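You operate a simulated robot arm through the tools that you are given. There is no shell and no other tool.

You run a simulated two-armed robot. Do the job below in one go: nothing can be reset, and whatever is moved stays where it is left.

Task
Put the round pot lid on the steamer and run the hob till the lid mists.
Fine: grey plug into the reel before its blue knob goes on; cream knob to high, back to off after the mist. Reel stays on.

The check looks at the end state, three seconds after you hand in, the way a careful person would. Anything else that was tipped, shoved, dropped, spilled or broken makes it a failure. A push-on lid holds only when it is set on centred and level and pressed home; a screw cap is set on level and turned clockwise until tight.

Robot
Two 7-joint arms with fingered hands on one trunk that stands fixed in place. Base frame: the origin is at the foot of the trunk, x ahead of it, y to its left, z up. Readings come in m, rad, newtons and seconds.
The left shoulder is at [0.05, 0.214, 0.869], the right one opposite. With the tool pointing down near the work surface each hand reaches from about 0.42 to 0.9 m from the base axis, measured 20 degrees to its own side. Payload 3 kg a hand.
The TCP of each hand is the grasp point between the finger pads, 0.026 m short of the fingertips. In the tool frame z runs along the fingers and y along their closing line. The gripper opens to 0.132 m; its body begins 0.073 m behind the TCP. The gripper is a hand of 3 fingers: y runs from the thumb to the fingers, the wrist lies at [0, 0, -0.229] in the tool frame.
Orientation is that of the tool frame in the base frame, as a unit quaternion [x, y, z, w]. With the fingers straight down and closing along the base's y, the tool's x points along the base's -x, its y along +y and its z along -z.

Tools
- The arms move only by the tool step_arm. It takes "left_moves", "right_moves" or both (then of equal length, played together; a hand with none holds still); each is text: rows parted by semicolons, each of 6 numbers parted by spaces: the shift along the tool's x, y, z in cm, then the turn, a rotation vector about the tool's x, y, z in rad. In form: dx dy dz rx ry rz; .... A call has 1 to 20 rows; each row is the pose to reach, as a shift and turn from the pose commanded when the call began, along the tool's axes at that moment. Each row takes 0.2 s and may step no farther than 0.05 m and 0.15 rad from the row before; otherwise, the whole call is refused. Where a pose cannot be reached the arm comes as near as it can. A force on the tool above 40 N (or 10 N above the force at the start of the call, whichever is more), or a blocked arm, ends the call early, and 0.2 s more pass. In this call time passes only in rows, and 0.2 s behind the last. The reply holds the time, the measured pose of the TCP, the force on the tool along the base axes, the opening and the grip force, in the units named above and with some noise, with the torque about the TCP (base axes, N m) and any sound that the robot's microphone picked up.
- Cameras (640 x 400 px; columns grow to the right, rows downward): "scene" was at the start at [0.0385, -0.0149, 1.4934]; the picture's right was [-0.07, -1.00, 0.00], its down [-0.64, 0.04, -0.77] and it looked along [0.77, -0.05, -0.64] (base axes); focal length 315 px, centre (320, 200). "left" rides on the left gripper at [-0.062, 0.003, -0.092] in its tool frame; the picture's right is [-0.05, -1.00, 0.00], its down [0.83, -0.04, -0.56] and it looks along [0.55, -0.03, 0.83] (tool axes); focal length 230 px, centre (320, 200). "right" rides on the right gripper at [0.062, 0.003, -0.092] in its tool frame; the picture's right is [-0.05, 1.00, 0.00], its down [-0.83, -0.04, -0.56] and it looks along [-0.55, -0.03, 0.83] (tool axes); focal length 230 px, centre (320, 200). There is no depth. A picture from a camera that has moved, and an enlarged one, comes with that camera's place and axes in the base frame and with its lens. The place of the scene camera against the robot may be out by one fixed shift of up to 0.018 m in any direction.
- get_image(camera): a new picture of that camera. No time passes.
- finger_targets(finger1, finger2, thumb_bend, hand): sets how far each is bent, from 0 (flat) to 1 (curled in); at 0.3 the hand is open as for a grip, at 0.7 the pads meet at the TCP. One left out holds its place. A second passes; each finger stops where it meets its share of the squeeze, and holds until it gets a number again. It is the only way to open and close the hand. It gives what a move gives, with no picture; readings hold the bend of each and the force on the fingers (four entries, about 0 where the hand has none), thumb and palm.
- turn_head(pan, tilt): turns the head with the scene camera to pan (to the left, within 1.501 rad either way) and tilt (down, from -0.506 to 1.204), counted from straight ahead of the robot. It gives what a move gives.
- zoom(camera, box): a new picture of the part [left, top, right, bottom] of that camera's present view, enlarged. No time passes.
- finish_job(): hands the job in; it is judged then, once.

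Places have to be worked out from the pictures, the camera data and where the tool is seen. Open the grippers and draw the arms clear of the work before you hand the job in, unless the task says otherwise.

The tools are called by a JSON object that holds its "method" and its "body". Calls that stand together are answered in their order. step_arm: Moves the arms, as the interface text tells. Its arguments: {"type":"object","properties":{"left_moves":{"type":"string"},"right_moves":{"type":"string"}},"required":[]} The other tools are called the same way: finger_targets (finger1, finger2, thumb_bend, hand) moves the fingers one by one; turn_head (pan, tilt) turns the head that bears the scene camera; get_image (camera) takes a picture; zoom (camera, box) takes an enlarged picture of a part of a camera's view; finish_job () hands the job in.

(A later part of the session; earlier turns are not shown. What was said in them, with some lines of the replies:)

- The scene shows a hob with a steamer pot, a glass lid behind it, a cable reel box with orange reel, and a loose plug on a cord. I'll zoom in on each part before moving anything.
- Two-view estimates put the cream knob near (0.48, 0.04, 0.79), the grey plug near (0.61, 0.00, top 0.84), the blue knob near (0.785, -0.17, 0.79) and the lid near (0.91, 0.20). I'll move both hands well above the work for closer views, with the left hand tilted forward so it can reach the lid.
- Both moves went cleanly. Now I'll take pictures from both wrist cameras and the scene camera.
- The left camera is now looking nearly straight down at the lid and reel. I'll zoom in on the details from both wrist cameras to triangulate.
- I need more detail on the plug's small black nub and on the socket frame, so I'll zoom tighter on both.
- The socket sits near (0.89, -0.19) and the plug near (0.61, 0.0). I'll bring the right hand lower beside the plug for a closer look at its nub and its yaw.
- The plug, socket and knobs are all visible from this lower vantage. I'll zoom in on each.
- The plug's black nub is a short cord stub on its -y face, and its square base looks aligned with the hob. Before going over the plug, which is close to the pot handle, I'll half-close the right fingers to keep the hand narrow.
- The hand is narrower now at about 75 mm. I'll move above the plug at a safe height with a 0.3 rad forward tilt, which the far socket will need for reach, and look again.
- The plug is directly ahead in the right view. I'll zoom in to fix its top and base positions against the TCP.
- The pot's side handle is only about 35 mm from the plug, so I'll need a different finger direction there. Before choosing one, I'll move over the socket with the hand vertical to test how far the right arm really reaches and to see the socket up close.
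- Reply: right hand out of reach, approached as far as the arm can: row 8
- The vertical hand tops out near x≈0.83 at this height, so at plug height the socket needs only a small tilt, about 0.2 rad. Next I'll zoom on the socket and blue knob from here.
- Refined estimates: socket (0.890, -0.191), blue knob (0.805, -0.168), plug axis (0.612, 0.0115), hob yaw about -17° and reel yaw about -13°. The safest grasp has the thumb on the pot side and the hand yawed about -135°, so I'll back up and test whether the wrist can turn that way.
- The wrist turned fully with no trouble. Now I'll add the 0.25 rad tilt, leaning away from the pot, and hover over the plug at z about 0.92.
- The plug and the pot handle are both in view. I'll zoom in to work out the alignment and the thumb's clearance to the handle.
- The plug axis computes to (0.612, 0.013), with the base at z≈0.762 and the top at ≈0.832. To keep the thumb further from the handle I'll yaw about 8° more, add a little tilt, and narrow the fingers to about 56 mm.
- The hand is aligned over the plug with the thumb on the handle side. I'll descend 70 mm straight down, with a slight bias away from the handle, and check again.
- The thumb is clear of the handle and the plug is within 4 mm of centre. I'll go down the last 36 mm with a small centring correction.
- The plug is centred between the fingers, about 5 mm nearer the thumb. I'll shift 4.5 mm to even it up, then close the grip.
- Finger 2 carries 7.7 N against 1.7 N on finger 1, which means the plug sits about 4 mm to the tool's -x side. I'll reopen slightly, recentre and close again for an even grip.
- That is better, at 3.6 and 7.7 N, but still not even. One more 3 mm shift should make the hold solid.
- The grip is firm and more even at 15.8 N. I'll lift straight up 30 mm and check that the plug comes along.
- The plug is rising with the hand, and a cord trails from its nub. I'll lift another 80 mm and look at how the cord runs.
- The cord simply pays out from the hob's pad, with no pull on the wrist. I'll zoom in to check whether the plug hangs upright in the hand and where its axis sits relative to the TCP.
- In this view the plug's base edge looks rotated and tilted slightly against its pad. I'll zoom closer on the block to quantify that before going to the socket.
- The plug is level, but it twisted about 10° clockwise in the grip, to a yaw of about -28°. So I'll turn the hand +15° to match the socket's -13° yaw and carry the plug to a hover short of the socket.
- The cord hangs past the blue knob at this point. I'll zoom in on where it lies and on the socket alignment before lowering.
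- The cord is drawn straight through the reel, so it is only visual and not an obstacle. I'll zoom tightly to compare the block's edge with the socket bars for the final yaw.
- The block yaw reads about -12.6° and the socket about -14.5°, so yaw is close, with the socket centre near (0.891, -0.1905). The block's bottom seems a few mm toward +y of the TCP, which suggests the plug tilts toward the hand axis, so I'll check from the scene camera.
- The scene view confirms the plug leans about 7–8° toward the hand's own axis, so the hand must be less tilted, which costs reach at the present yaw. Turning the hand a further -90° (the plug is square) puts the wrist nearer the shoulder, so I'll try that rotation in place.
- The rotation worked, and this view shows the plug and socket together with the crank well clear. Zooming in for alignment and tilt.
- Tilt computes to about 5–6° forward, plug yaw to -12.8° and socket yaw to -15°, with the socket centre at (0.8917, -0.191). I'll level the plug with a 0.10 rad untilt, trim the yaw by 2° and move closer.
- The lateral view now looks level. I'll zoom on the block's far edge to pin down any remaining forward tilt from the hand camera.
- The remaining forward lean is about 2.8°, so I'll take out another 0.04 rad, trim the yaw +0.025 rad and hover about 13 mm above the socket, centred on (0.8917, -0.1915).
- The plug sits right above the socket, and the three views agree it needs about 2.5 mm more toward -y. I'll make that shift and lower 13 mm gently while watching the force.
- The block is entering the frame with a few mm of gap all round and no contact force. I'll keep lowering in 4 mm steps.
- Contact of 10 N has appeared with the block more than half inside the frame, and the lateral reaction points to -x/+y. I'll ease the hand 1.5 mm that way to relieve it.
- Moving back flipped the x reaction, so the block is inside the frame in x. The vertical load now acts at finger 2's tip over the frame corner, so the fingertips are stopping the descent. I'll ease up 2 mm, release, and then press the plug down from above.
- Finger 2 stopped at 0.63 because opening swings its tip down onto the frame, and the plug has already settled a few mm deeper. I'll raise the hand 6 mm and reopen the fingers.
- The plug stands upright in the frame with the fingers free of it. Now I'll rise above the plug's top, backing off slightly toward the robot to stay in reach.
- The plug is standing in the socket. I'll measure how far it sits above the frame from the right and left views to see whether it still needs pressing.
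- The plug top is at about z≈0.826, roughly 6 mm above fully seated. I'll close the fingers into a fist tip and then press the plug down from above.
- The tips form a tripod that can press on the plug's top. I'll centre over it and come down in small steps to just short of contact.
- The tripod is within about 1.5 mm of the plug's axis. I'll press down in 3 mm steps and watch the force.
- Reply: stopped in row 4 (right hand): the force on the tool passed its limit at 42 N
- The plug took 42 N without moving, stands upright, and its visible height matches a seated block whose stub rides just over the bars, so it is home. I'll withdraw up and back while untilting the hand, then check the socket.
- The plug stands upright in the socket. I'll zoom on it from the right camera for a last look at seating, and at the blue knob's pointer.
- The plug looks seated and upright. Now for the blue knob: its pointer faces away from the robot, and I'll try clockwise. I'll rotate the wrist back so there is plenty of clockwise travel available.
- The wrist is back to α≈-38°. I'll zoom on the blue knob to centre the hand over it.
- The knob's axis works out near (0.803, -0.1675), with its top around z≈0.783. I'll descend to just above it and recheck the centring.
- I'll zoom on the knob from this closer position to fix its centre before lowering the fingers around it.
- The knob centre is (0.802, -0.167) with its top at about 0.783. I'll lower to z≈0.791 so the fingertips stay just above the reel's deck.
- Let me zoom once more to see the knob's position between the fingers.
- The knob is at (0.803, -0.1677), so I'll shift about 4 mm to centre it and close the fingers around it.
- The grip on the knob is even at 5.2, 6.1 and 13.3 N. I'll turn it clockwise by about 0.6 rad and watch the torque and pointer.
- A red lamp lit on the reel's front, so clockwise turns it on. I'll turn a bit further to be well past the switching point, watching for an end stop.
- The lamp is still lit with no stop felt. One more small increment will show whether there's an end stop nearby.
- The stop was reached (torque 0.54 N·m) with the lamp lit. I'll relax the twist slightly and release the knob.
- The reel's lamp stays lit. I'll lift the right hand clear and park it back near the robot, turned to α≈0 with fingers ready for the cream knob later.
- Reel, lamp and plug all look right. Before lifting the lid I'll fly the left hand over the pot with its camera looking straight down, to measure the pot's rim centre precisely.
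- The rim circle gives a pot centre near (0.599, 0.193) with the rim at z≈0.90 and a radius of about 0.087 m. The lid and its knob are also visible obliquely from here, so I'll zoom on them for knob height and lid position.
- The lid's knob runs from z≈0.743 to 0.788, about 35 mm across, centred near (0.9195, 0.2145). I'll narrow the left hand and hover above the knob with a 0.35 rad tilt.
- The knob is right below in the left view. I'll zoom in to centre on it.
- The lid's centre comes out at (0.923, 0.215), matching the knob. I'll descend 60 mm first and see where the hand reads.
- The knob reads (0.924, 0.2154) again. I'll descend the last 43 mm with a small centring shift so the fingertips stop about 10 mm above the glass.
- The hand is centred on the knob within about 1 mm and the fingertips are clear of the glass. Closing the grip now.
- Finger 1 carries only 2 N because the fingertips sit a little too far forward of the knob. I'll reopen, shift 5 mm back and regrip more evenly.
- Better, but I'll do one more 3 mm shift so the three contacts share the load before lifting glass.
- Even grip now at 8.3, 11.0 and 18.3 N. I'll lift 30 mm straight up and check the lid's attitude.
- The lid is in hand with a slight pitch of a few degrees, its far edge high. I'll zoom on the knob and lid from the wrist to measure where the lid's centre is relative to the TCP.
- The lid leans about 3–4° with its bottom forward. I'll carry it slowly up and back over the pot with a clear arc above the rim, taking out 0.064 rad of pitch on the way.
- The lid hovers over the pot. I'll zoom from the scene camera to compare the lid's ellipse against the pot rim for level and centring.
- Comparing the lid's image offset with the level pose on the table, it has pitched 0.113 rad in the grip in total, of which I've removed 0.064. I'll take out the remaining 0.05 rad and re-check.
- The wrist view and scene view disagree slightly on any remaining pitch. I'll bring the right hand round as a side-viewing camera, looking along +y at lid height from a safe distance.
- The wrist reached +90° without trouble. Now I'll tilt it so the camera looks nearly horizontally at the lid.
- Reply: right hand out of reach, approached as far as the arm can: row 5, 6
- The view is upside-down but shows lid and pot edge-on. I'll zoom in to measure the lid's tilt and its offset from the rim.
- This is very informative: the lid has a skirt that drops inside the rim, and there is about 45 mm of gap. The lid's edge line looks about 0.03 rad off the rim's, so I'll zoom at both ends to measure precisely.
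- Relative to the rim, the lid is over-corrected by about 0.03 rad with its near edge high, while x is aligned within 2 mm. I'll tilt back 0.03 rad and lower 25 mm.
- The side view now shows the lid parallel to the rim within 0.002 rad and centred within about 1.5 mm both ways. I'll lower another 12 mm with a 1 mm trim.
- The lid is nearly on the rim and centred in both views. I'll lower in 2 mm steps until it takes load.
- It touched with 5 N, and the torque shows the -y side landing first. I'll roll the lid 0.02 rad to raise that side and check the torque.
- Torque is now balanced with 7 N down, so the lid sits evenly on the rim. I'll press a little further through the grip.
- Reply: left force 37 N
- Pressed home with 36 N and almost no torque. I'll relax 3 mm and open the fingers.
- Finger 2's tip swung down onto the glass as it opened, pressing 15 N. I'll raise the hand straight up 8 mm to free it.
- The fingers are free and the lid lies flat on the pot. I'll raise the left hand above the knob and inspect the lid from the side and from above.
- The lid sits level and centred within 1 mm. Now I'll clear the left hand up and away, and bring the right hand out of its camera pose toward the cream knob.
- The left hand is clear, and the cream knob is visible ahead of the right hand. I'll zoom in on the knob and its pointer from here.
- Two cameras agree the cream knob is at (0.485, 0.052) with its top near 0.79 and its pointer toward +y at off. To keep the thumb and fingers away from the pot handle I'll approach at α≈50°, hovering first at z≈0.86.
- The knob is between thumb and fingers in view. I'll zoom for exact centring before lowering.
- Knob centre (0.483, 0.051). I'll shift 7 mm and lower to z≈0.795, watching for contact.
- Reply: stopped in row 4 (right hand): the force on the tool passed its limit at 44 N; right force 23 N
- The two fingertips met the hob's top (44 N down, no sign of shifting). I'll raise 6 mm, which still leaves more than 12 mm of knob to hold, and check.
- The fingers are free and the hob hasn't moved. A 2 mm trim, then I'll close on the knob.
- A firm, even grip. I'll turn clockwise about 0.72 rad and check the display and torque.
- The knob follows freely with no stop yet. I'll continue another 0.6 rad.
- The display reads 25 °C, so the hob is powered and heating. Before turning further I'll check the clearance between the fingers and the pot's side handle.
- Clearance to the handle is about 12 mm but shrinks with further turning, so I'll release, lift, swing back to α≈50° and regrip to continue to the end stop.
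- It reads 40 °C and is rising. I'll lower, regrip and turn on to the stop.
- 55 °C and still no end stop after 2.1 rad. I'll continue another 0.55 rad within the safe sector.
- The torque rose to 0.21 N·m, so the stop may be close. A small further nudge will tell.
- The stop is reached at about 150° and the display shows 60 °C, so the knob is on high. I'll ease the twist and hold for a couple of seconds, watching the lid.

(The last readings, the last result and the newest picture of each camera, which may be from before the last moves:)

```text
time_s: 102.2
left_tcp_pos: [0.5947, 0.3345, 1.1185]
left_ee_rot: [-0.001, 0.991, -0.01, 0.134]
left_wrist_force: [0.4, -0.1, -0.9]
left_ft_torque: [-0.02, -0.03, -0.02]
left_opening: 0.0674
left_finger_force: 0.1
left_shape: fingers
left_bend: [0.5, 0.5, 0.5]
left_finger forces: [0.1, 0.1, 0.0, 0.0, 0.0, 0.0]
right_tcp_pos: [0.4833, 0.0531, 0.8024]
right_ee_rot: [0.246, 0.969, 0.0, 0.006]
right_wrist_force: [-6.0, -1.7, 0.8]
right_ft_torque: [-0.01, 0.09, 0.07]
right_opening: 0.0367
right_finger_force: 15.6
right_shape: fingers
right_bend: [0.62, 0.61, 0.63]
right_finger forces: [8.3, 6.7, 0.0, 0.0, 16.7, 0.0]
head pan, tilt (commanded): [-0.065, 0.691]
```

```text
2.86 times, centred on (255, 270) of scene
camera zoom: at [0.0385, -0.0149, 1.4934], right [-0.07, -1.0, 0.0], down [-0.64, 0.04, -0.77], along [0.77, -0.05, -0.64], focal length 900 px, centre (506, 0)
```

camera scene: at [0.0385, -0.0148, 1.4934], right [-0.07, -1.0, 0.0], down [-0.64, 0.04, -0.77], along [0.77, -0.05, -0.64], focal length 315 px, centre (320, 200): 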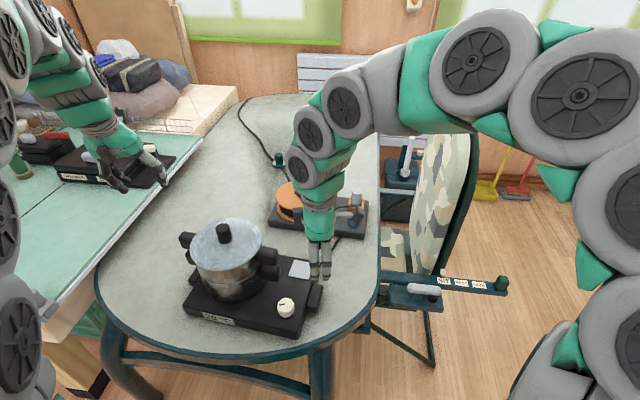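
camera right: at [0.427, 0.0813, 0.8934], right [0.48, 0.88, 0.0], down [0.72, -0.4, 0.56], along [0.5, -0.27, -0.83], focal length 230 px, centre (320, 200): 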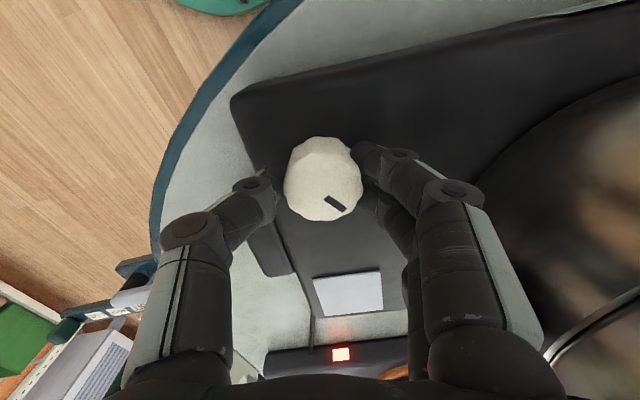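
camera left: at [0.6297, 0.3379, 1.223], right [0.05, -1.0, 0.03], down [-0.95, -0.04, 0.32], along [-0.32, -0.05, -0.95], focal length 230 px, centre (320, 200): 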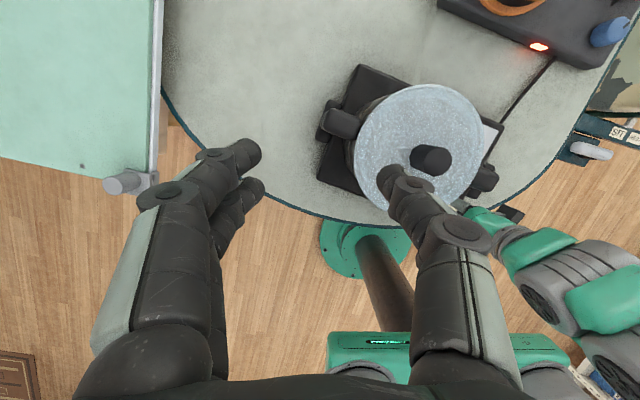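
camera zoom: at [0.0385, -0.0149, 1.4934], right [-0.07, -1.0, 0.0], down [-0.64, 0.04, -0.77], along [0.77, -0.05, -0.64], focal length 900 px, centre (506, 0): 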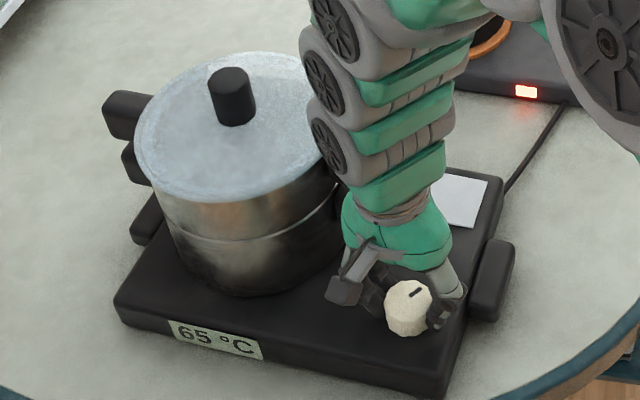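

65 °C, and the lid looks unchanged. I'll keep holding and watching.

{"method": "step_arm", "body": {"right_moves": "0 0 0 0 0 0; 0 0 0 0 0 0; 0 0 0 0 0 0; 0 0 0 0 0 0; 0 0 0 0 0 0; 0 0 0 0 0 0; 0 0 0 0 0 0; 0 0 0 0 0 0; 0 0 0 0 0 0; 0 0 0 0 0 0"}}

{"method": "zoom", "body": {"camera": "scene", "box": [180, 200, 330, 340]}}

```text
time_s: 104.4
left_tcp_pos: [0.5956, 0.3336, 1.1176]
left_ee_rot: [0.0, 0.991, -0.01, 0.132]
left_wrist_force: [0.3, 0.0, 1.1]
left_ft_torque: [0.0, -0.01, -0.01]
left_opening: 0.067
left_finger_force: 0.2
left_shape: fingers
left_bend: [0.5, 0.5, 0.5]
left_finger forces: [0.0, 0.1, 0.0, 0.1, 0.1, 0.0]
right_tcp_pos: [0.483, 0.0523, 0.8028]
right_ee_rot: [0.246, 0.969, 0.002, 0.006]
right_wrist_force: [-5.5, -1.1, -0.8]
right_ft_torque: [-0.03, 0.12, 0.08]
right_opening: 0.0362
right_finger_force: 15.7
right_shape: fingers
right_bend: [0.62, 0.61, 0.63]
right_finger forces: [8.3, 6.8, 0.0, 0.0, 16.6, 0.0]
head pan, tilt (commanded): [-0.065, 0.691]
```

```text
2.86 times, centred on (255, 270) of scene
camera zoom: at [0.0385, -0.0149, 1.4934], right [-0.07, -1.0, 0.0], down [-0.64, 0.04, -0.77], along [0.77, -0.05, -0.64], focal length 900 px, centre (506, 0)
```

zoom: 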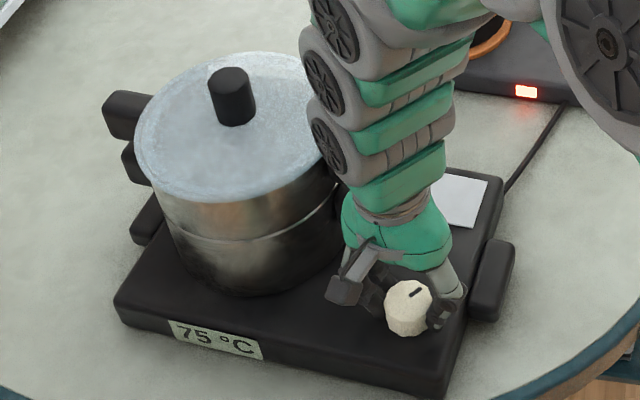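

75 °C and climbing about 4–5 °C per second. Holding on for another two seconds.

{"method": "step_arm", "body": {"right_moves": "0 0 0 0 0 0; 0 0 0 0 0 0; 0 0 0 0 0 0; 0 0 0 0 0 0; 0 0 0 0 0 0; 0 0 0 0 0 0; 0 0 0 0 0 0; 0 0 0 0 0 0; 0 0 0 0 0 0"}}

{"method": "zoom", "body": {"camera": "scene", "box": [180, 200, 330, 340]}}

{"method": "get_image", "body": {"camera": "left"}}

```text
time_s: 106.4
left_tcp_pos: [0.5932, 0.3341, 1.1191]
left_ee_rot: [-0.002, 0.991, -0.01, 0.133]
left_wrist_force: [0.1, 0.4, 0.7]
left_ft_torque: [0.0, 0.01, -0.03]
left_opening: 0.0671
left_finger_force: 0.1
left_shape: fingers
left_bend: [0.5, 0.5, 0.5]
left_finger forces: [0.0, 0.0, 0.1, 0.1, 0.0, 0.0]
right_tcp_pos: [0.4842, 0.053, 0.8027]
right_ee_rot: [0.246, 0.969, 0.001, 0.006]
right_wrist_force: [-4.9, -1.6, -0.3]
right_ft_torque: [-0.05, 0.14, 0.07]
right_opening: 0.0365
right_finger_force: 15.9
right_shape: fingers
right_bend: [0.62, 0.61, 0.63]
right_finger forces: [8.4, 6.8, 0.1, 0.0, 16.7, 0.0]
head pan, tilt (commanded): [-0.065, 0.691]
```

```text
2.86 times, centred on (255, 270) of scene
camera zoom: at [0.0385, -0.0149, 1.4934], right [-0.07, -1.0, 0.0], down [-0.64, 0.04, -0.77], along [0.77, -0.05, -0.64], focal length 900 px, centre (506, 0)
```

zoom: 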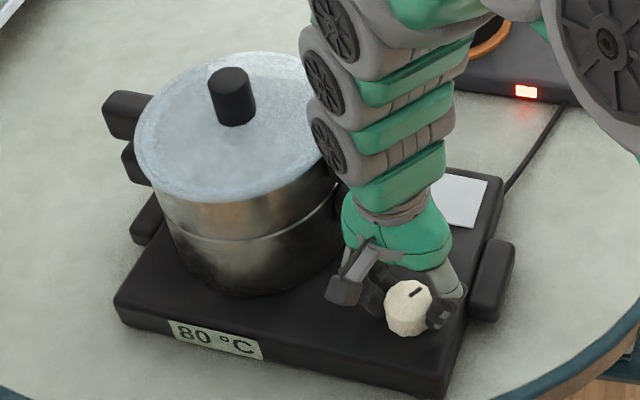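

```text
taken
camera left: at [0.6297, 0.3376, 1.2231], right [0.05, -1.0, 0.03], down [-0.95, -0.04, 0.32], along [-0.32, -0.05, -0.95], focal length 230 px, centre (320, 200)
```

left: 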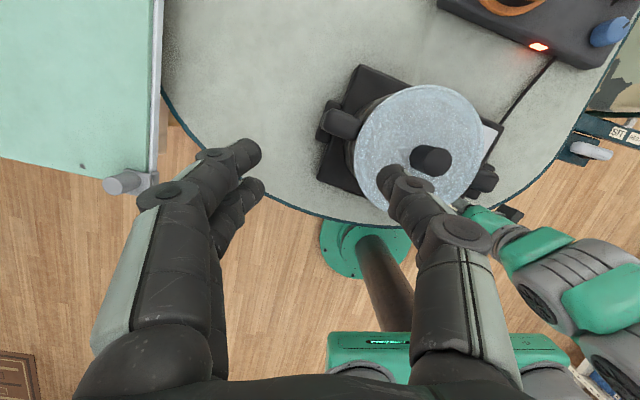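

80 °C, and the lid is still clear. I'll keep waiting with checks every couple of seconds.

{"method": "step_arm", "body": {"right_moves": "0 0 0 0 0 0; 0 0 0 0 0 0; 0 0 0 0 0 0; 0 0 0 0 0 0; 0 0 0 0 0 0; 0 0 0 0 0 0; 0 0 0 0 0 0; 0 0 0 0 0 0; 0 0 0 0 0 0"}}

{"method": "zoom", "body": {"camera": "scene", "box": [180, 200, 330, 340]}}

```text
time_s: 108.4
left_tcp_pos: [0.5944, 0.3351, 1.1189]
left_ee_rot: [-0.001, 0.991, -0.011, 0.134]
left_wrist_force: [0.2, -0.6, 0.4]
left_ft_torque: [-0.01, 0.02, 0.02]
left_opening: 0.067
left_finger_force: 0.1
left_shape: fingers
left_bend: [0.5, 0.5, 0.5]
left_finger forces: [0.1, 0.1, 0.0, 0.0, 0.0, 0.1]
right_tcp_pos: [0.4836, 0.0522, 0.803]
right_ee_rot: [0.246, 0.969, 0.001, 0.005]
right_wrist_force: [-4.8, -1.8, 0.2]
right_ft_torque: [-0.08, 0.14, 0.09]
right_opening: 0.0366
right_finger_force: 15.8
right_shape: fingers
right_bend: [0.62, 0.61, 0.63]
right_finger forces: [8.3, 6.9, 0.0, 0.0, 16.6, 0.0]
head pan, tilt (commanded): [-0.065, 0.691]
```

```text
2.86 times, centred on (255, 270) of scene
camera zoom: at [0.0385, -0.0149, 1.4934], right [-0.07, -1.0, 0.0], down [-0.64, 0.04, -0.77], along [0.77, -0.05, -0.64], focal length 900 px, centre (506, 0)
```

zoom: 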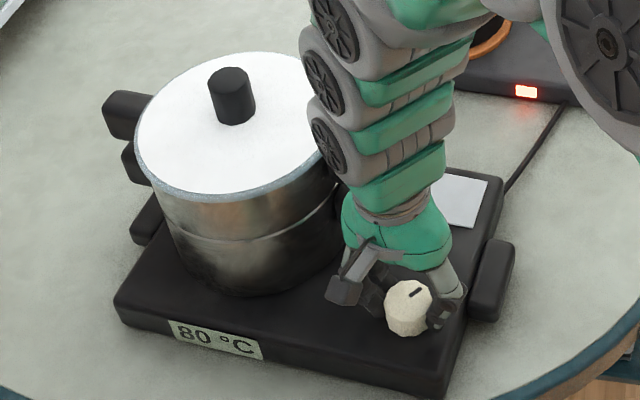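

The lid has turned white, so it has misted. Now I'll turn the cream knob back counter-clockwise, first 1.5 rad with this grip.

{"method": "step_arm", "body": {"right_moves": "0 0 0 0 0 -0.14; 0 0 0 0 0 -0.28; 0 0 0 0 0 -0.42; 0 0 0 0 0 -0.56; 0 0 0 0 0 -0.7; 0 0 0 0 0 -0.84; 0 0 0 0 0 -0.98; 0 0 0 0 0 -1.12; 0 0 0 0 0 -1.26; 0 0 0 0 0 -1.4; 0 0 0 0 0 -1.5"}}

{"method": "zoom", "body": {"camera": "right", "box": [230, 120, 420, 260]}}

{"method": "zoom", "body": {"camera": "scene", "box": [180, 200, 330, 340]}}

```text
time_s: 110.8
left_tcp_pos: [0.5947, 0.3341, 1.1188]
left_ee_rot: [-0.001, 0.991, -0.01, 0.133]
left_wrist_force: [-0.2, 1.0, 0.6]
left_ft_torque: [0.0, 0.03, 0.0]
left_opening: 0.0674
left_finger_force: 0.1
left_shape: fingers
left_bend: [0.5, 0.5, 0.5]
left_finger forces: [0.0, 0.0, 0.0, 0.0, 0.1, 0.0]
right_tcp_pos: [0.4828, 0.0528, 0.8011]
right_ee_rot: [-0.481, 0.877, -0.004, 0.003]
right_wrist_force: [-7.0, -9.0, -0.2]
right_ft_torque: [-0.09, 0.21, -0.09]
right_opening: 0.0366
right_finger_force: 14.9
right_shape: fingers
right_bend: [0.62, 0.61, 0.63]
right_finger forces: [9.8, 7.4, 0.0, 0.0, 13.2, 0.1]
head pan, tilt (commanded): [-0.065, 0.691]
```

```text
2.86 times, centred on (325, 190) of right
camera zoom: at [0.4458, 0.003, 0.8939], right [-0.81, 0.58, -0.01], down [0.48, 0.68, 0.56], along [0.33, 0.45, -0.83], focal length 657 px, centre (306, 229)
```

zoom: 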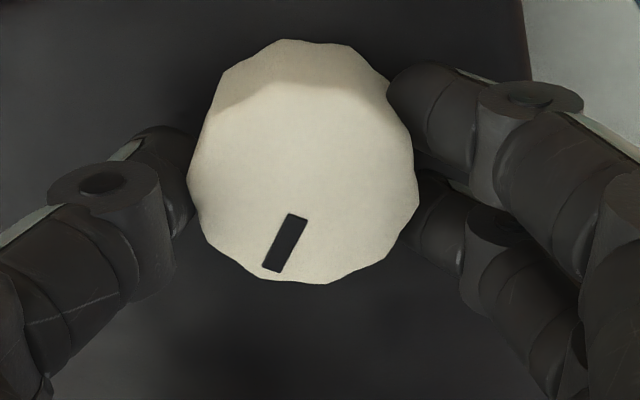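

```text
2.86 times, centred on (255, 270) of scene
camera zoom: at [0.0385, -0.015, 1.4934], right [-0.07, -1.0, 0.0], down [-0.64, 0.04, -0.77], along [0.77, -0.05, -0.64], focal length 900 px, centre (506, 0)
```

zoom: 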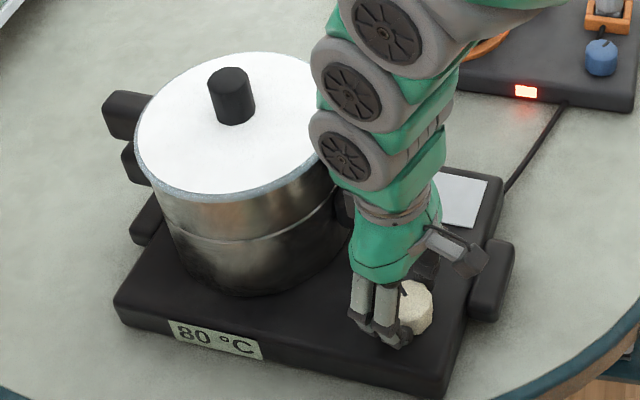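

The lid stays misted at 80 °C. I'll regrip the same way (open, lift, swing back, lower) to finish turning to off.

{"method": "finger_targets", "body": {"hand": "right", "finger1": 0.52, "finger2": 0.52, "thumb_bend": 0.52}}

{"method": "step_arm", "body": {"right_moves": "0 0 -1.6 0 0 0; 0 0 -3.2 0 0 0; 0 0 -3.2 0 0 0.145; 0 0 -3.2 0 0 0.29; 0 0 -3.2 0 0 0.435; 0 0 -3.2 0 0 0.58; 0 0 -3.2 0 0 0.725; 0 0 -3.2 0 0 0.87; 0 0 -3.2 0 0 1.015; 0 0 -3.2 0 0 1.16; 0 0 -3.2 0 0 1.25; 0 0 -1.6 0 0 1.25; 0 0 0 0 0 1.25"}}

{"method": "zoom", "body": {"camera": "right", "box": [230, 120, 420, 260]}}

```text
time_s: 111.8
left_tcp_pos: [0.5952, 0.3351, 1.1173]
left_ee_rot: [-0.002, 0.991, -0.01, 0.132]
left_wrist_force: [0.5, -0.4, 0.6]
left_ft_torque: [0.02, -0.04, -0.05]
left_opening: 0.0671
left_finger_force: 0.0
left_shape: fingers
left_bend: [0.5, 0.5, 0.5]
left_finger forces: [0.0, 0.0, 0.0, 0.0, 0.0, 0.0]
right_tcp_pos: [0.4828, 0.0535, 0.8021]
right_ee_rot: [-0.481, 0.877, -0.003, 0.005]
right_wrist_force: [-0.4, 0.1, 0.9]
right_ft_torque: [-0.01, -0.01, -0.01]
right_opening: 0.0603
right_finger_force: 0.0
right_shape: fingers
right_bend: [0.52, 0.52, 0.52]
right_finger forces: [0.0, 0.0, 0.1, 0.1, 0.1, 0.0]
head pan, tilt (commanded): [-0.065, 0.691]
```

```text
time_s: 114.6
left_tcp_pos: [0.5946, 0.3347, 1.1189]
left_ee_rot: [-0.002, 0.991, -0.01, 0.134]
left_wrist_force: [0.4, 0.1, 0.4]
left_ft_torque: [-0.01, -0.01, -0.03]
left_opening: 0.0671
left_finger_force: 0.1
left_shape: fingers
left_bend: [0.5, 0.5, 0.5]
left_finger forces: [0.0, 0.0, 0.0, 0.0, 0.0, 0.0]
right_tcp_pos: [0.481, 0.051, 0.8021]
right_ee_rot: [0.123, 0.992, -0.001, 0.005]
right_wrist_force: [-0.2, -0.2, 0.1]
right_ft_torque: [0.02, 0.0, 0.02]
right_opening: 0.0604
right_finger_force: 0.0
right_shape: fingers
right_bend: [0.52, 0.52, 0.52]
right_finger forces: [0.1, 0.0, 0.0, 0.0, 0.0, 0.0]
head pan, tilt (commanded): [-0.065, 0.691]
```

```text
2.86 times, centred on (325, 190) of right
camera zoom: at [0.4219, 0.0699, 0.8934], right [0.3, 0.96, 0.0], down [0.79, -0.24, 0.56], along [0.54, -0.17, -0.83], focal length 657 px, centre (306, 229)
```

zoom: 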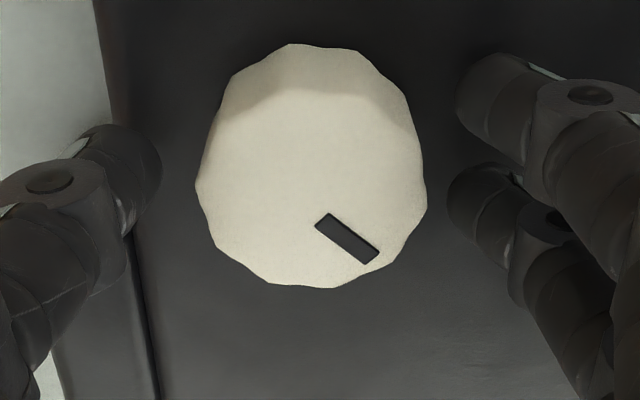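

The pointer needs about 64° more counter-clockwise to match its starting direction. Gripping and turning now.

{"method": "finger_targets", "body": {"hand": "right", "finger1": 0.7, "finger2": 0.7, "thumb_bend": 0.7}}

{"method": "step_arm", "body": {"right_moves": "0 0 0 0 0 -0.13; 0 0 0 0 0 -0.26; 0 0 0 0 0 -0.39; 0 0 0 0 0 -0.52; 0 0 0 0 0 -0.65; 0 0 0 0 0 -0.78; 0 0 0 0 0 -0.91; 0 0 0 0 0 -1.04; 0 0 0 0 0 -1.12"}}

{"method": "zoom", "body": {"camera": "right", "box": [230, 120, 420, 260]}}

{"method": "zoom", "body": {"camera": "scene", "box": [180, 200, 330, 340]}}

```text
time_s: 115.6
left_tcp_pos: [0.5943, 0.3344, 1.1181]
left_ee_rot: [-0.001, 0.991, -0.009, 0.132]
left_wrist_force: [0.6, 0.9, -0.6]
left_ft_torque: [-0.04, -0.01, 0.0]
left_opening: 0.0672
left_finger_force: 0.0
left_shape: fingers
left_bend: [0.5, 0.5, 0.5]
left_finger forces: [0.1, 0.0, 0.1, 0.0, 0.1, 0.1]
right_tcp_pos: [0.4826, 0.0516, 0.8029]
right_ee_rot: [0.124, 0.992, -0.001, 0.006]
right_wrist_force: [-0.9, -0.1, 0.2]
right_ft_torque: [0.03, 0.06, -0.01]
right_opening: 0.0373
right_finger_force: 14.5
right_shape: fingers
right_bend: [0.6, 0.6, 0.63]
right_finger forces: [7.3, 7.3, 0.1, 0.1, 13.9, 0.0]
head pan, tilt (commanded): [-0.065, 0.691]
```

```text
time_s: 117.6
left_tcp_pos: [0.5945, 0.3336, 1.1181]
left_ee_rot: [-0.001, 0.991, -0.01, 0.134]
left_wrist_force: [0.4, -0.8, -0.1]
left_ft_torque: [0.02, 0.02, -0.01]
left_opening: 0.067
left_finger_force: 0.0
left_shape: fingers
left_bend: [0.5, 0.5, 0.5]
left_finger forces: [0.0, 0.0, 0.0, 0.0, 0.1, 0.1]
right_tcp_pos: [0.482, 0.0522, 0.8032]
right_ee_rot: [-0.423, 0.906, -0.004, 0.004]
right_wrist_force: [-1.7, -5.9, 0.2]
right_ft_torque: [-0.06, 0.08, -0.04]
right_opening: 0.037
right_finger_force: 14.8
right_shape: fingers
right_bend: [0.61, 0.6, 0.63]
right_finger forces: [7.2, 6.5, 0.0, 0.0, 15.0, 0.0]
head pan, tilt (commanded): [-0.065, 0.691]
```

```text
2.86 times, centred on (325, 190) of right
camera zoom: at [0.4393, 0.0081, 0.8944], right [-0.73, 0.68, -0.01], down [0.56, 0.61, 0.56], along [0.39, 0.4, -0.83], focal length 657 px, centre (306, 229)
```

zoom: 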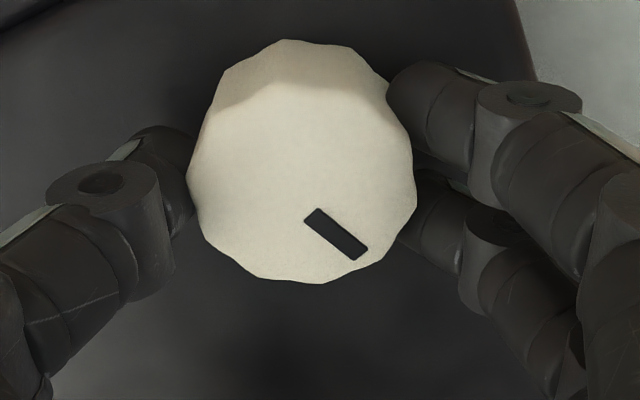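

```text
2.86 times, centred on (255, 270) of scene
camera zoom: at [0.0386, -0.0149, 1.4934], right [-0.07, -1.0, 0.0], down [-0.64, 0.04, -0.77], along [0.77, -0.05, -0.64], focal length 900 px, centre (506, 0)
```

zoom: 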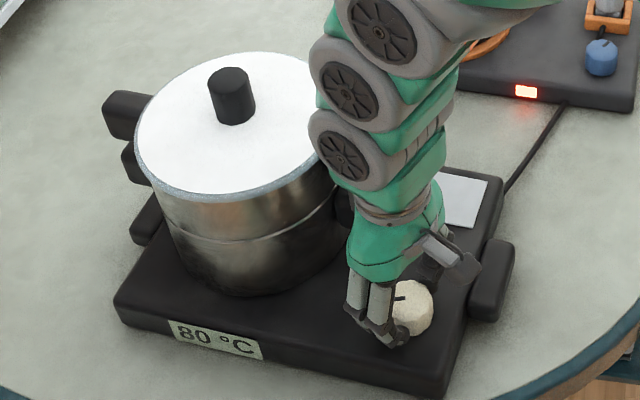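

The pointer is back at its original direction within a degree or so. I'll nudge a little further to make sure it rests against the off stop.

{"method": "step_arm", "body": {"right_moves": "0 0 0 0 0 -0.08; 0 0 0 0 0 -0.16"}}

{"method": "zoom", "body": {"camera": "right", "box": [230, 120, 420, 260]}}

{"method": "zoom", "body": {"camera": "scene", "box": [180, 200, 330, 340]}}

```text
time_s: 118.2
left_tcp_pos: [0.5929, 0.3337, 1.1184]
left_ee_rot: [-0.001, 0.991, -0.01, 0.134]
left_wrist_force: [0.2, -0.5, -0.2]
left_ft_torque: [0.01, 0.03, 0.02]
left_opening: 0.0674
left_finger_force: 0.0
left_shape: fingers
left_bend: [0.5, 0.5, 0.5]
left_finger forces: [0.0, 0.1, 0.1, 0.0, 0.0, 0.0]
right_tcp_pos: [0.4831, 0.0535, 0.8031]
right_ee_rot: [-0.493, 0.87, -0.003, 0.005]
right_wrist_force: [-4.3, -6.4, -0.7]
right_ft_torque: [-0.15, 0.03, -0.22]
right_opening: 0.0372
right_finger_force: 15.2
right_shape: fingers
right_bend: [0.61, 0.61, 0.63]
right_finger forces: [8.3, 6.9, 0.0, 0.1, 14.0, 0.1]
head pan, tilt (commanded): [-0.065, 0.691]
```

```text
2.86 times, centred on (325, 190) of right
camera zoom: at [0.4476, 0.0033, 0.8939], right [-0.83, 0.56, -0.01], down [0.46, 0.69, 0.56], along [0.32, 0.46, -0.83], focal length 657 px, centre (306, 229)
```

zoom: 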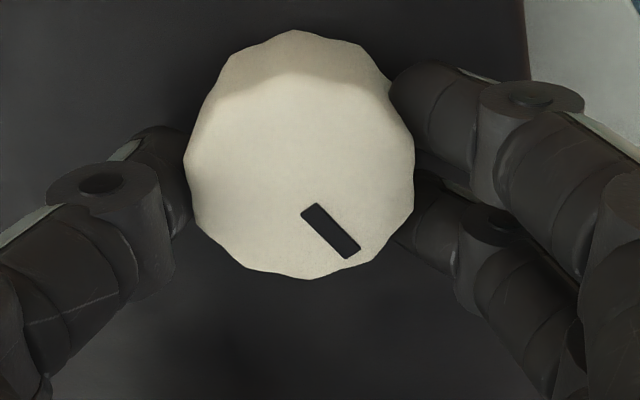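

```text
2.86 times, centred on (255, 270) of scene
camera zoom: at [0.0385, -0.0149, 1.4934], right [-0.07, -1.0, 0.0], down [-0.64, 0.04, -0.77], along [0.77, -0.05, -0.64], focal length 900 px, centre (506, 0)
```

zoom: 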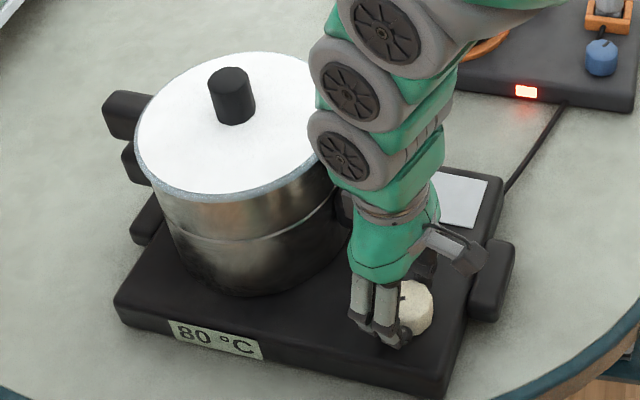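

The torque of -0.22 N·m confirms the off stop. I'll ease off the twist, release, and lift straight up.

{"method": "step_arm", "body": {"right_moves": "0 0 0 0 0 0.04"}}

{"method": "finger_targets", "body": {"hand": "right", "finger1": 0.52, "finger2": 0.52, "thumb_bend": 0.52}}

{"method": "step_arm", "body": {"right_moves": "0 0 -2.0 0 0 0; 0 0 -4.5 0 0 0; 0.8 0 -8.0 0 0 0; 2.0 0 -12.0 0 0 0; 4.0 0 -16.0 0 0 0; 7.0 0 -19.0 0 0 0"}}

{"method": "get_image", "body": {"camera": "scene"}}

{"method": "zoom", "body": {"camera": "scene", "box": [180, 200, 330, 340]}}

```text
time_s: 118.6
left_tcp_pos: [0.5946, 0.3346, 1.1187]
left_ee_rot: [-0.001, 0.991, -0.01, 0.134]
left_wrist_force: [0.1, 0.1, 0.4]
left_ft_torque: [-0.02, 0.02, -0.06]
left_opening: 0.0673
left_finger_force: 0.1
left_shape: fingers
left_bend: [0.5, 0.5, 0.5]
left_finger forces: [0.0, 0.0, 0.1, 0.1, 0.0, 0.0]
right_tcp_pos: [0.4836, 0.0537, 0.8018]
right_ee_rot: [-0.477, 0.879, -0.003, 0.006]
right_wrist_force: [-2.8, 0.5, -0.7]
right_ft_torque: [0.01, 0.0, -0.01]
right_opening: 0.0372
right_finger_force: 15.6
right_shape: fingers
right_bend: [0.61, 0.61, 0.63]
right_finger forces: [9.0, 8.1, 0.0, 0.0, 13.5, 0.0]
head pan, tilt (commanded): [-0.065, 0.691]
```

```text
time_s: 119.6
left_tcp_pos: [0.5943, 0.3338, 1.1182]
left_ee_rot: [-0.002, 0.991, -0.01, 0.133]
left_wrist_force: [-0.1, 0.1, 0.3]
left_ft_torque: [-0.01, 0.0, -0.01]
left_opening: 0.0672
left_finger_force: 0.1
left_shape: fingers
left_bend: [0.5, 0.5, 0.5]
left_finger forces: [0.0, 0.0, 0.0, 0.0, 0.0, 0.0]
right_tcp_pos: [0.4832, 0.0533, 0.8029]
right_ee_rot: [-0.476, 0.879, -0.003, 0.006]
right_wrist_force: [0.6, 0.7, 0.7]
right_ft_torque: [-0.02, -0.02, 0.01]
right_opening: 0.0606
right_finger_force: 0.1
right_shape: fingers
right_bend: [0.52, 0.52, 0.52]
right_finger forces: [0.1, 0.0, 0.1, 0.0, 0.1, 0.0]
head pan, tilt (commanded): [-0.065, 0.691]
```

```text
time_s: 121.0
left_tcp_pos: [0.594, 0.3348, 1.1198]
left_ee_rot: [-0.001, 0.991, -0.01, 0.133]
left_wrist_force: [0.1, -0.9, -0.7]
left_ft_torque: [-0.01, -0.02, -0.01]
left_opening: 0.0673
left_finger_force: 0.0
left_shape: fingers
left_bend: [0.5, 0.5, 0.5]
left_finger forces: [0.0, 0.0, 0.0, 0.1, 0.1, 0.0]
right_tcp_pos: [0.4379, -0.0037, 0.9894]
right_ee_rot: [-0.476, 0.88, -0.003, 0.005]
right_wrist_force: [-0.5, 0.2, -0.5]
right_ft_torque: [-0.03, -0.04, 0.01]
right_opening: 0.0606
right_finger_force: 0.1
right_shape: fingers
right_bend: [0.52, 0.52, 0.52]
right_finger forces: [0.0, 0.1, 0.0, 0.1, 0.0, 0.0]
head pan, tilt (commanded): [-0.065, 0.691]
```

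```text
taken
camera scene: at [0.0385, -0.0149, 1.4934], right [-0.07, -1.0, 0.0], down [-0.64, 0.04, -0.77], along [0.77, -0.05, -0.64], focal length 315 px, centre (320, 200)
```

scene: 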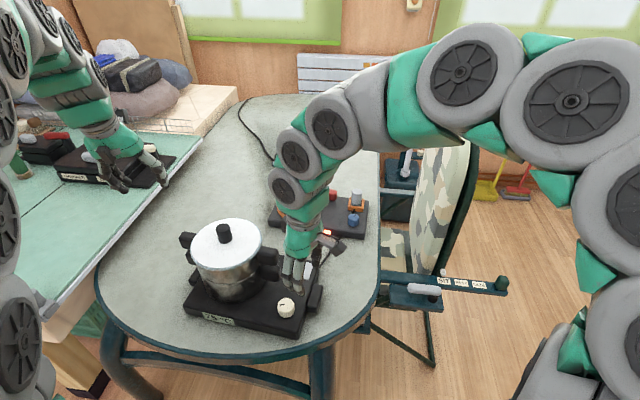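

```text
2.86 times, centred on (255, 270) of scene
camera zoom: at [0.0385, -0.0149, 1.4934], right [-0.07, -1.0, 0.0], down [-0.64, 0.04, -0.77], along [0.77, -0.05, -0.64], focal length 900 px, centre (506, 0)
```

zoom: 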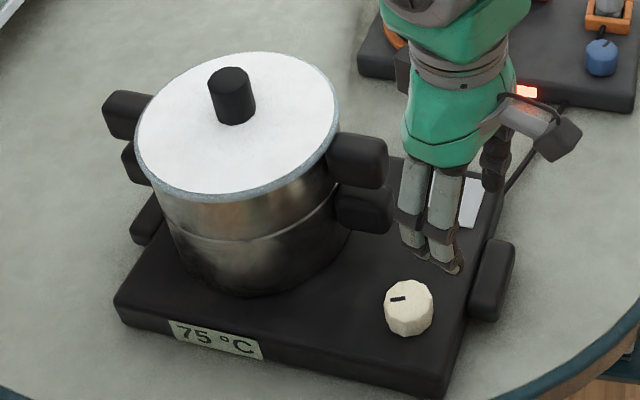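

The display has dropped to 75 °C with the knob back at its original off position, the lid is misted, and the reel lamp is still lit. I'll withdraw both arms clear and open the hands.

{"method": "step_arm", "body": {"left_moves": "1.07 -0.87 -0.81 0 0 0; 2.15 -1.75 -1.62 0 0 0; 3.22 -2.62 -2.44 0 0 0; 4.3 -3.5 -3.25 0 0 0; 5.37 -4.37 -4.06 0 0 0; 6.45 -5.25 -4.87 0 0 0; 7.52 -6.12 -5.7 0 0 0; 8.6 -7.0 -6.5 0 0 0", "right_moves": "1.93 -2.75 -1.75 0 0 0.124; 3.86 -5.51 -3.5 0 0 0.247; 5.8 -8.27 -5.25 0 0 0.371; 7.73 -11.02 -7.0 0 0 0.495; 9.66 -13.78 -8.75 0 0 0.619; 11.6 -16.54 -10.5 0 0 0.742; 13.53 -19.29 -12.25 0 0 0.866; 15.46 -22.05 -14.0 0 0 0.99"}}

{"method": "finger_targets", "body": {"hand": "right", "finger1": 0.3, "finger2": 0.3, "thumb_bend": 0.3}}

{"method": "finger_targets", "body": {"hand": "left", "finger1": 0.3, "finger2": 0.3, "thumb_bend": 0.3}}

{"method": "get_image", "body": {"camera": "scene"}}

{"method": "zoom", "body": {"camera": "scene", "box": [170, 200, 330, 340]}}

{"method": "zoom", "body": {"camera": "scene", "box": [210, 140, 380, 245]}}

```text
time_s: 122.8
left_tcp_pos: [0.4951, 0.2648, 1.1614]
left_ee_rot: [-0.001, 0.991, -0.01, 0.133]
left_wrist_force: [0.2, -0.2, 0.1]
left_ft_torque: [0.03, -0.01, -0.01]
left_opening: 0.0677
left_finger_force: 0.0
left_shape: fingers
left_bend: [0.5, 0.5, 0.5]
left_finger forces: [0.0, 0.1, 0.0, 0.1, 0.0, 0.1]
right_tcp_pos: [0.5372, -0.254, 1.1327]
right_ee_rot: [-0.001, 1.0, -0.001, 0.005]
right_wrist_force: [0.6, 0.4, -0.1]
right_ft_torque: [0.02, 0.01, -0.04]
right_opening: 0.0608
right_finger_force: 0.0
right_shape: fingers
right_bend: [0.52, 0.52, 0.52]
right_finger forces: [0.0, 0.0, 0.0, 0.0, 0.1, 0.0]
head pan, tilt (commanded): [-0.065, 0.691]
```

```text
time_s: 123.8
left_tcp_pos: [0.4947, 0.2657, 1.1614]
left_ee_rot: [0.0, 0.991, -0.01, 0.132]
left_wrist_force: [0.9, -0.1, 0.3]
left_ft_torque: [-0.01, 0.01, 0.02]
left_opening: 0.0672
left_finger_force: 0.0
left_shape: fingers
left_bend: [0.5, 0.5, 0.5]
left_finger forces: [0.0, 0.0, 0.1, 0.1, 0.0, 0.0]
right_tcp_pos: [0.5378, -0.2546, 1.1331]
right_ee_rot: [-0.002, 1.0, -0.001, 0.006]
right_wrist_force: [-0.6, 0.7, 0.1]
right_ft_torque: [0.02, 0.02, -0.03]
right_opening: 0.1338
right_finger_force: 0.0
right_shape: fingers
right_bend: [0.3, 0.3, 0.3]
right_finger forces: [0.0, 0.0, 0.0, 0.0, 0.1, 0.0]
head pan, tilt (commanded): [-0.065, 0.691]
```

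```text
time_s: 124.8
left_tcp_pos: [0.4943, 0.2648, 1.1616]
left_ee_rot: [-0.001, 0.991, -0.01, 0.133]
left_wrist_force: [0.8, 0.3, 0.5]
left_ft_torque: [0.02, 0.0, -0.05]
left_opening: 0.134
left_finger_force: 0.1
left_shape: fingers
left_bend: [0.3, 0.3, 0.3]
left_finger forces: [0.0, 0.0, 0.0, 0.1, 0.0, 0.1]
right_tcp_pos: [0.5378, -0.2542, 1.1328]
right_ee_rot: [-0.002, 1.0, -0.002, 0.006]
right_wrist_force: [0.8, 0.0, 0.6]
right_ft_torque: [0.05, -0.03, 0.0]
right_opening: 0.1339
right_finger_force: 0.1
right_shape: fingers
right_bend: [0.3, 0.3, 0.3]
right_finger forces: [0.0, 0.1, 0.0, 0.0, 0.0, 0.0]
head pan, tilt (commanded): [-0.065, 0.691]
```

```text
taken
camera scene: at [0.0385, -0.0149, 1.4934], right [-0.07, -1.0, 0.0], down [-0.64, 0.04, -0.77], along [0.77, -0.05, -0.64], focal length 315 px, centre (320, 200)
```

scene: 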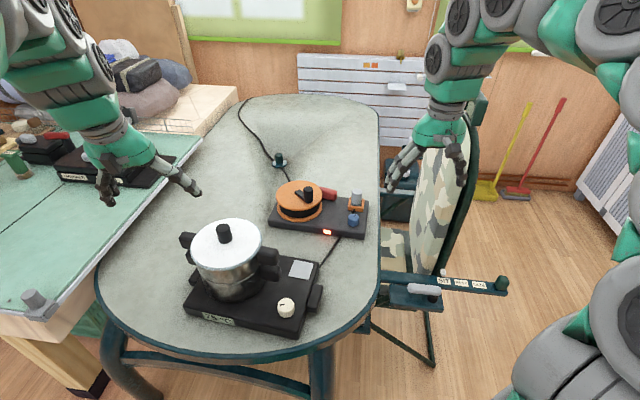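

```text
2.86 times, centred on (250, 270) of scene
camera zoom: at [0.0385, -0.0149, 1.4934], right [-0.07, -1.0, 0.0], down [-0.64, 0.04, -0.77], along [0.77, -0.05, -0.64], focal length 900 px, centre (520, 0)
```

zoom: 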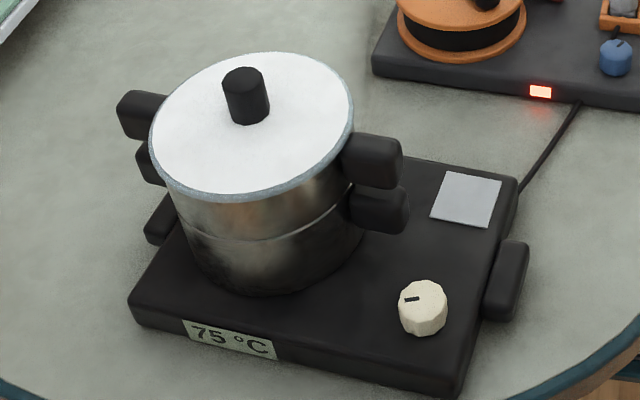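

```text
3.76 times, centred on (295, 192) of scene
camera zoom: at [0.0385, -0.0149, 1.4934], right [-0.07, -1.0, 0.0], down [-0.64, 0.04, -0.77], along [0.77, -0.05, -0.64], focal length 1186 px, centre (414, 228)
```

zoom: 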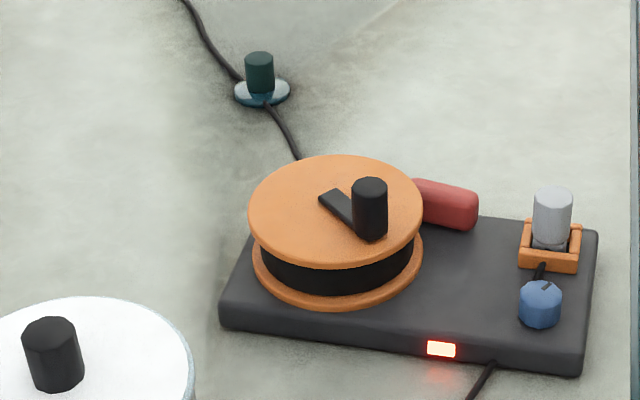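

Final state looks right:
- The lid is level and misted on the steamer.
- The cream knob is back at off and the hob is cooling at 75 °C.
- The grey plug is upright in the reel's socket and the reel lamp is lit.
- Nothing else has moved, and both hands are open and clear.

I'm handing in.

{"method": "finish_job", "body": {}}

```text
The job is handed in.
```

The job is handed in. The round lid is on the steamer and has misted, and the hob is switched off again.

- **Reel:** the grey plug went into the socket first. It stands upright and held under a 42 N press. The blue knob was then turned clockwise to its stop, and the red lamp lit and is still on. The plug sits a quarter turn from how it stood on the hob, which was the only way the arm could reach. The socket is square, so it should not matter.
- **Lid:** it was set within about 1 mm of centre and level, then pressed down with 36 N.
- **Hob:** the cream knob was turned to its clockwise stop for high. The lid turned white at about 80 °C. The knob was then turned back until it met the off stop, and the display had fallen to 75 °C at the last look.

In the last pictures nothing else had moved, tipped or spilled. While I was reaching for the cream knob, the right hand's fingertips once pressed the hob's top with about 44 N, and the hob did not shift. Both hands are open and clear of the work.
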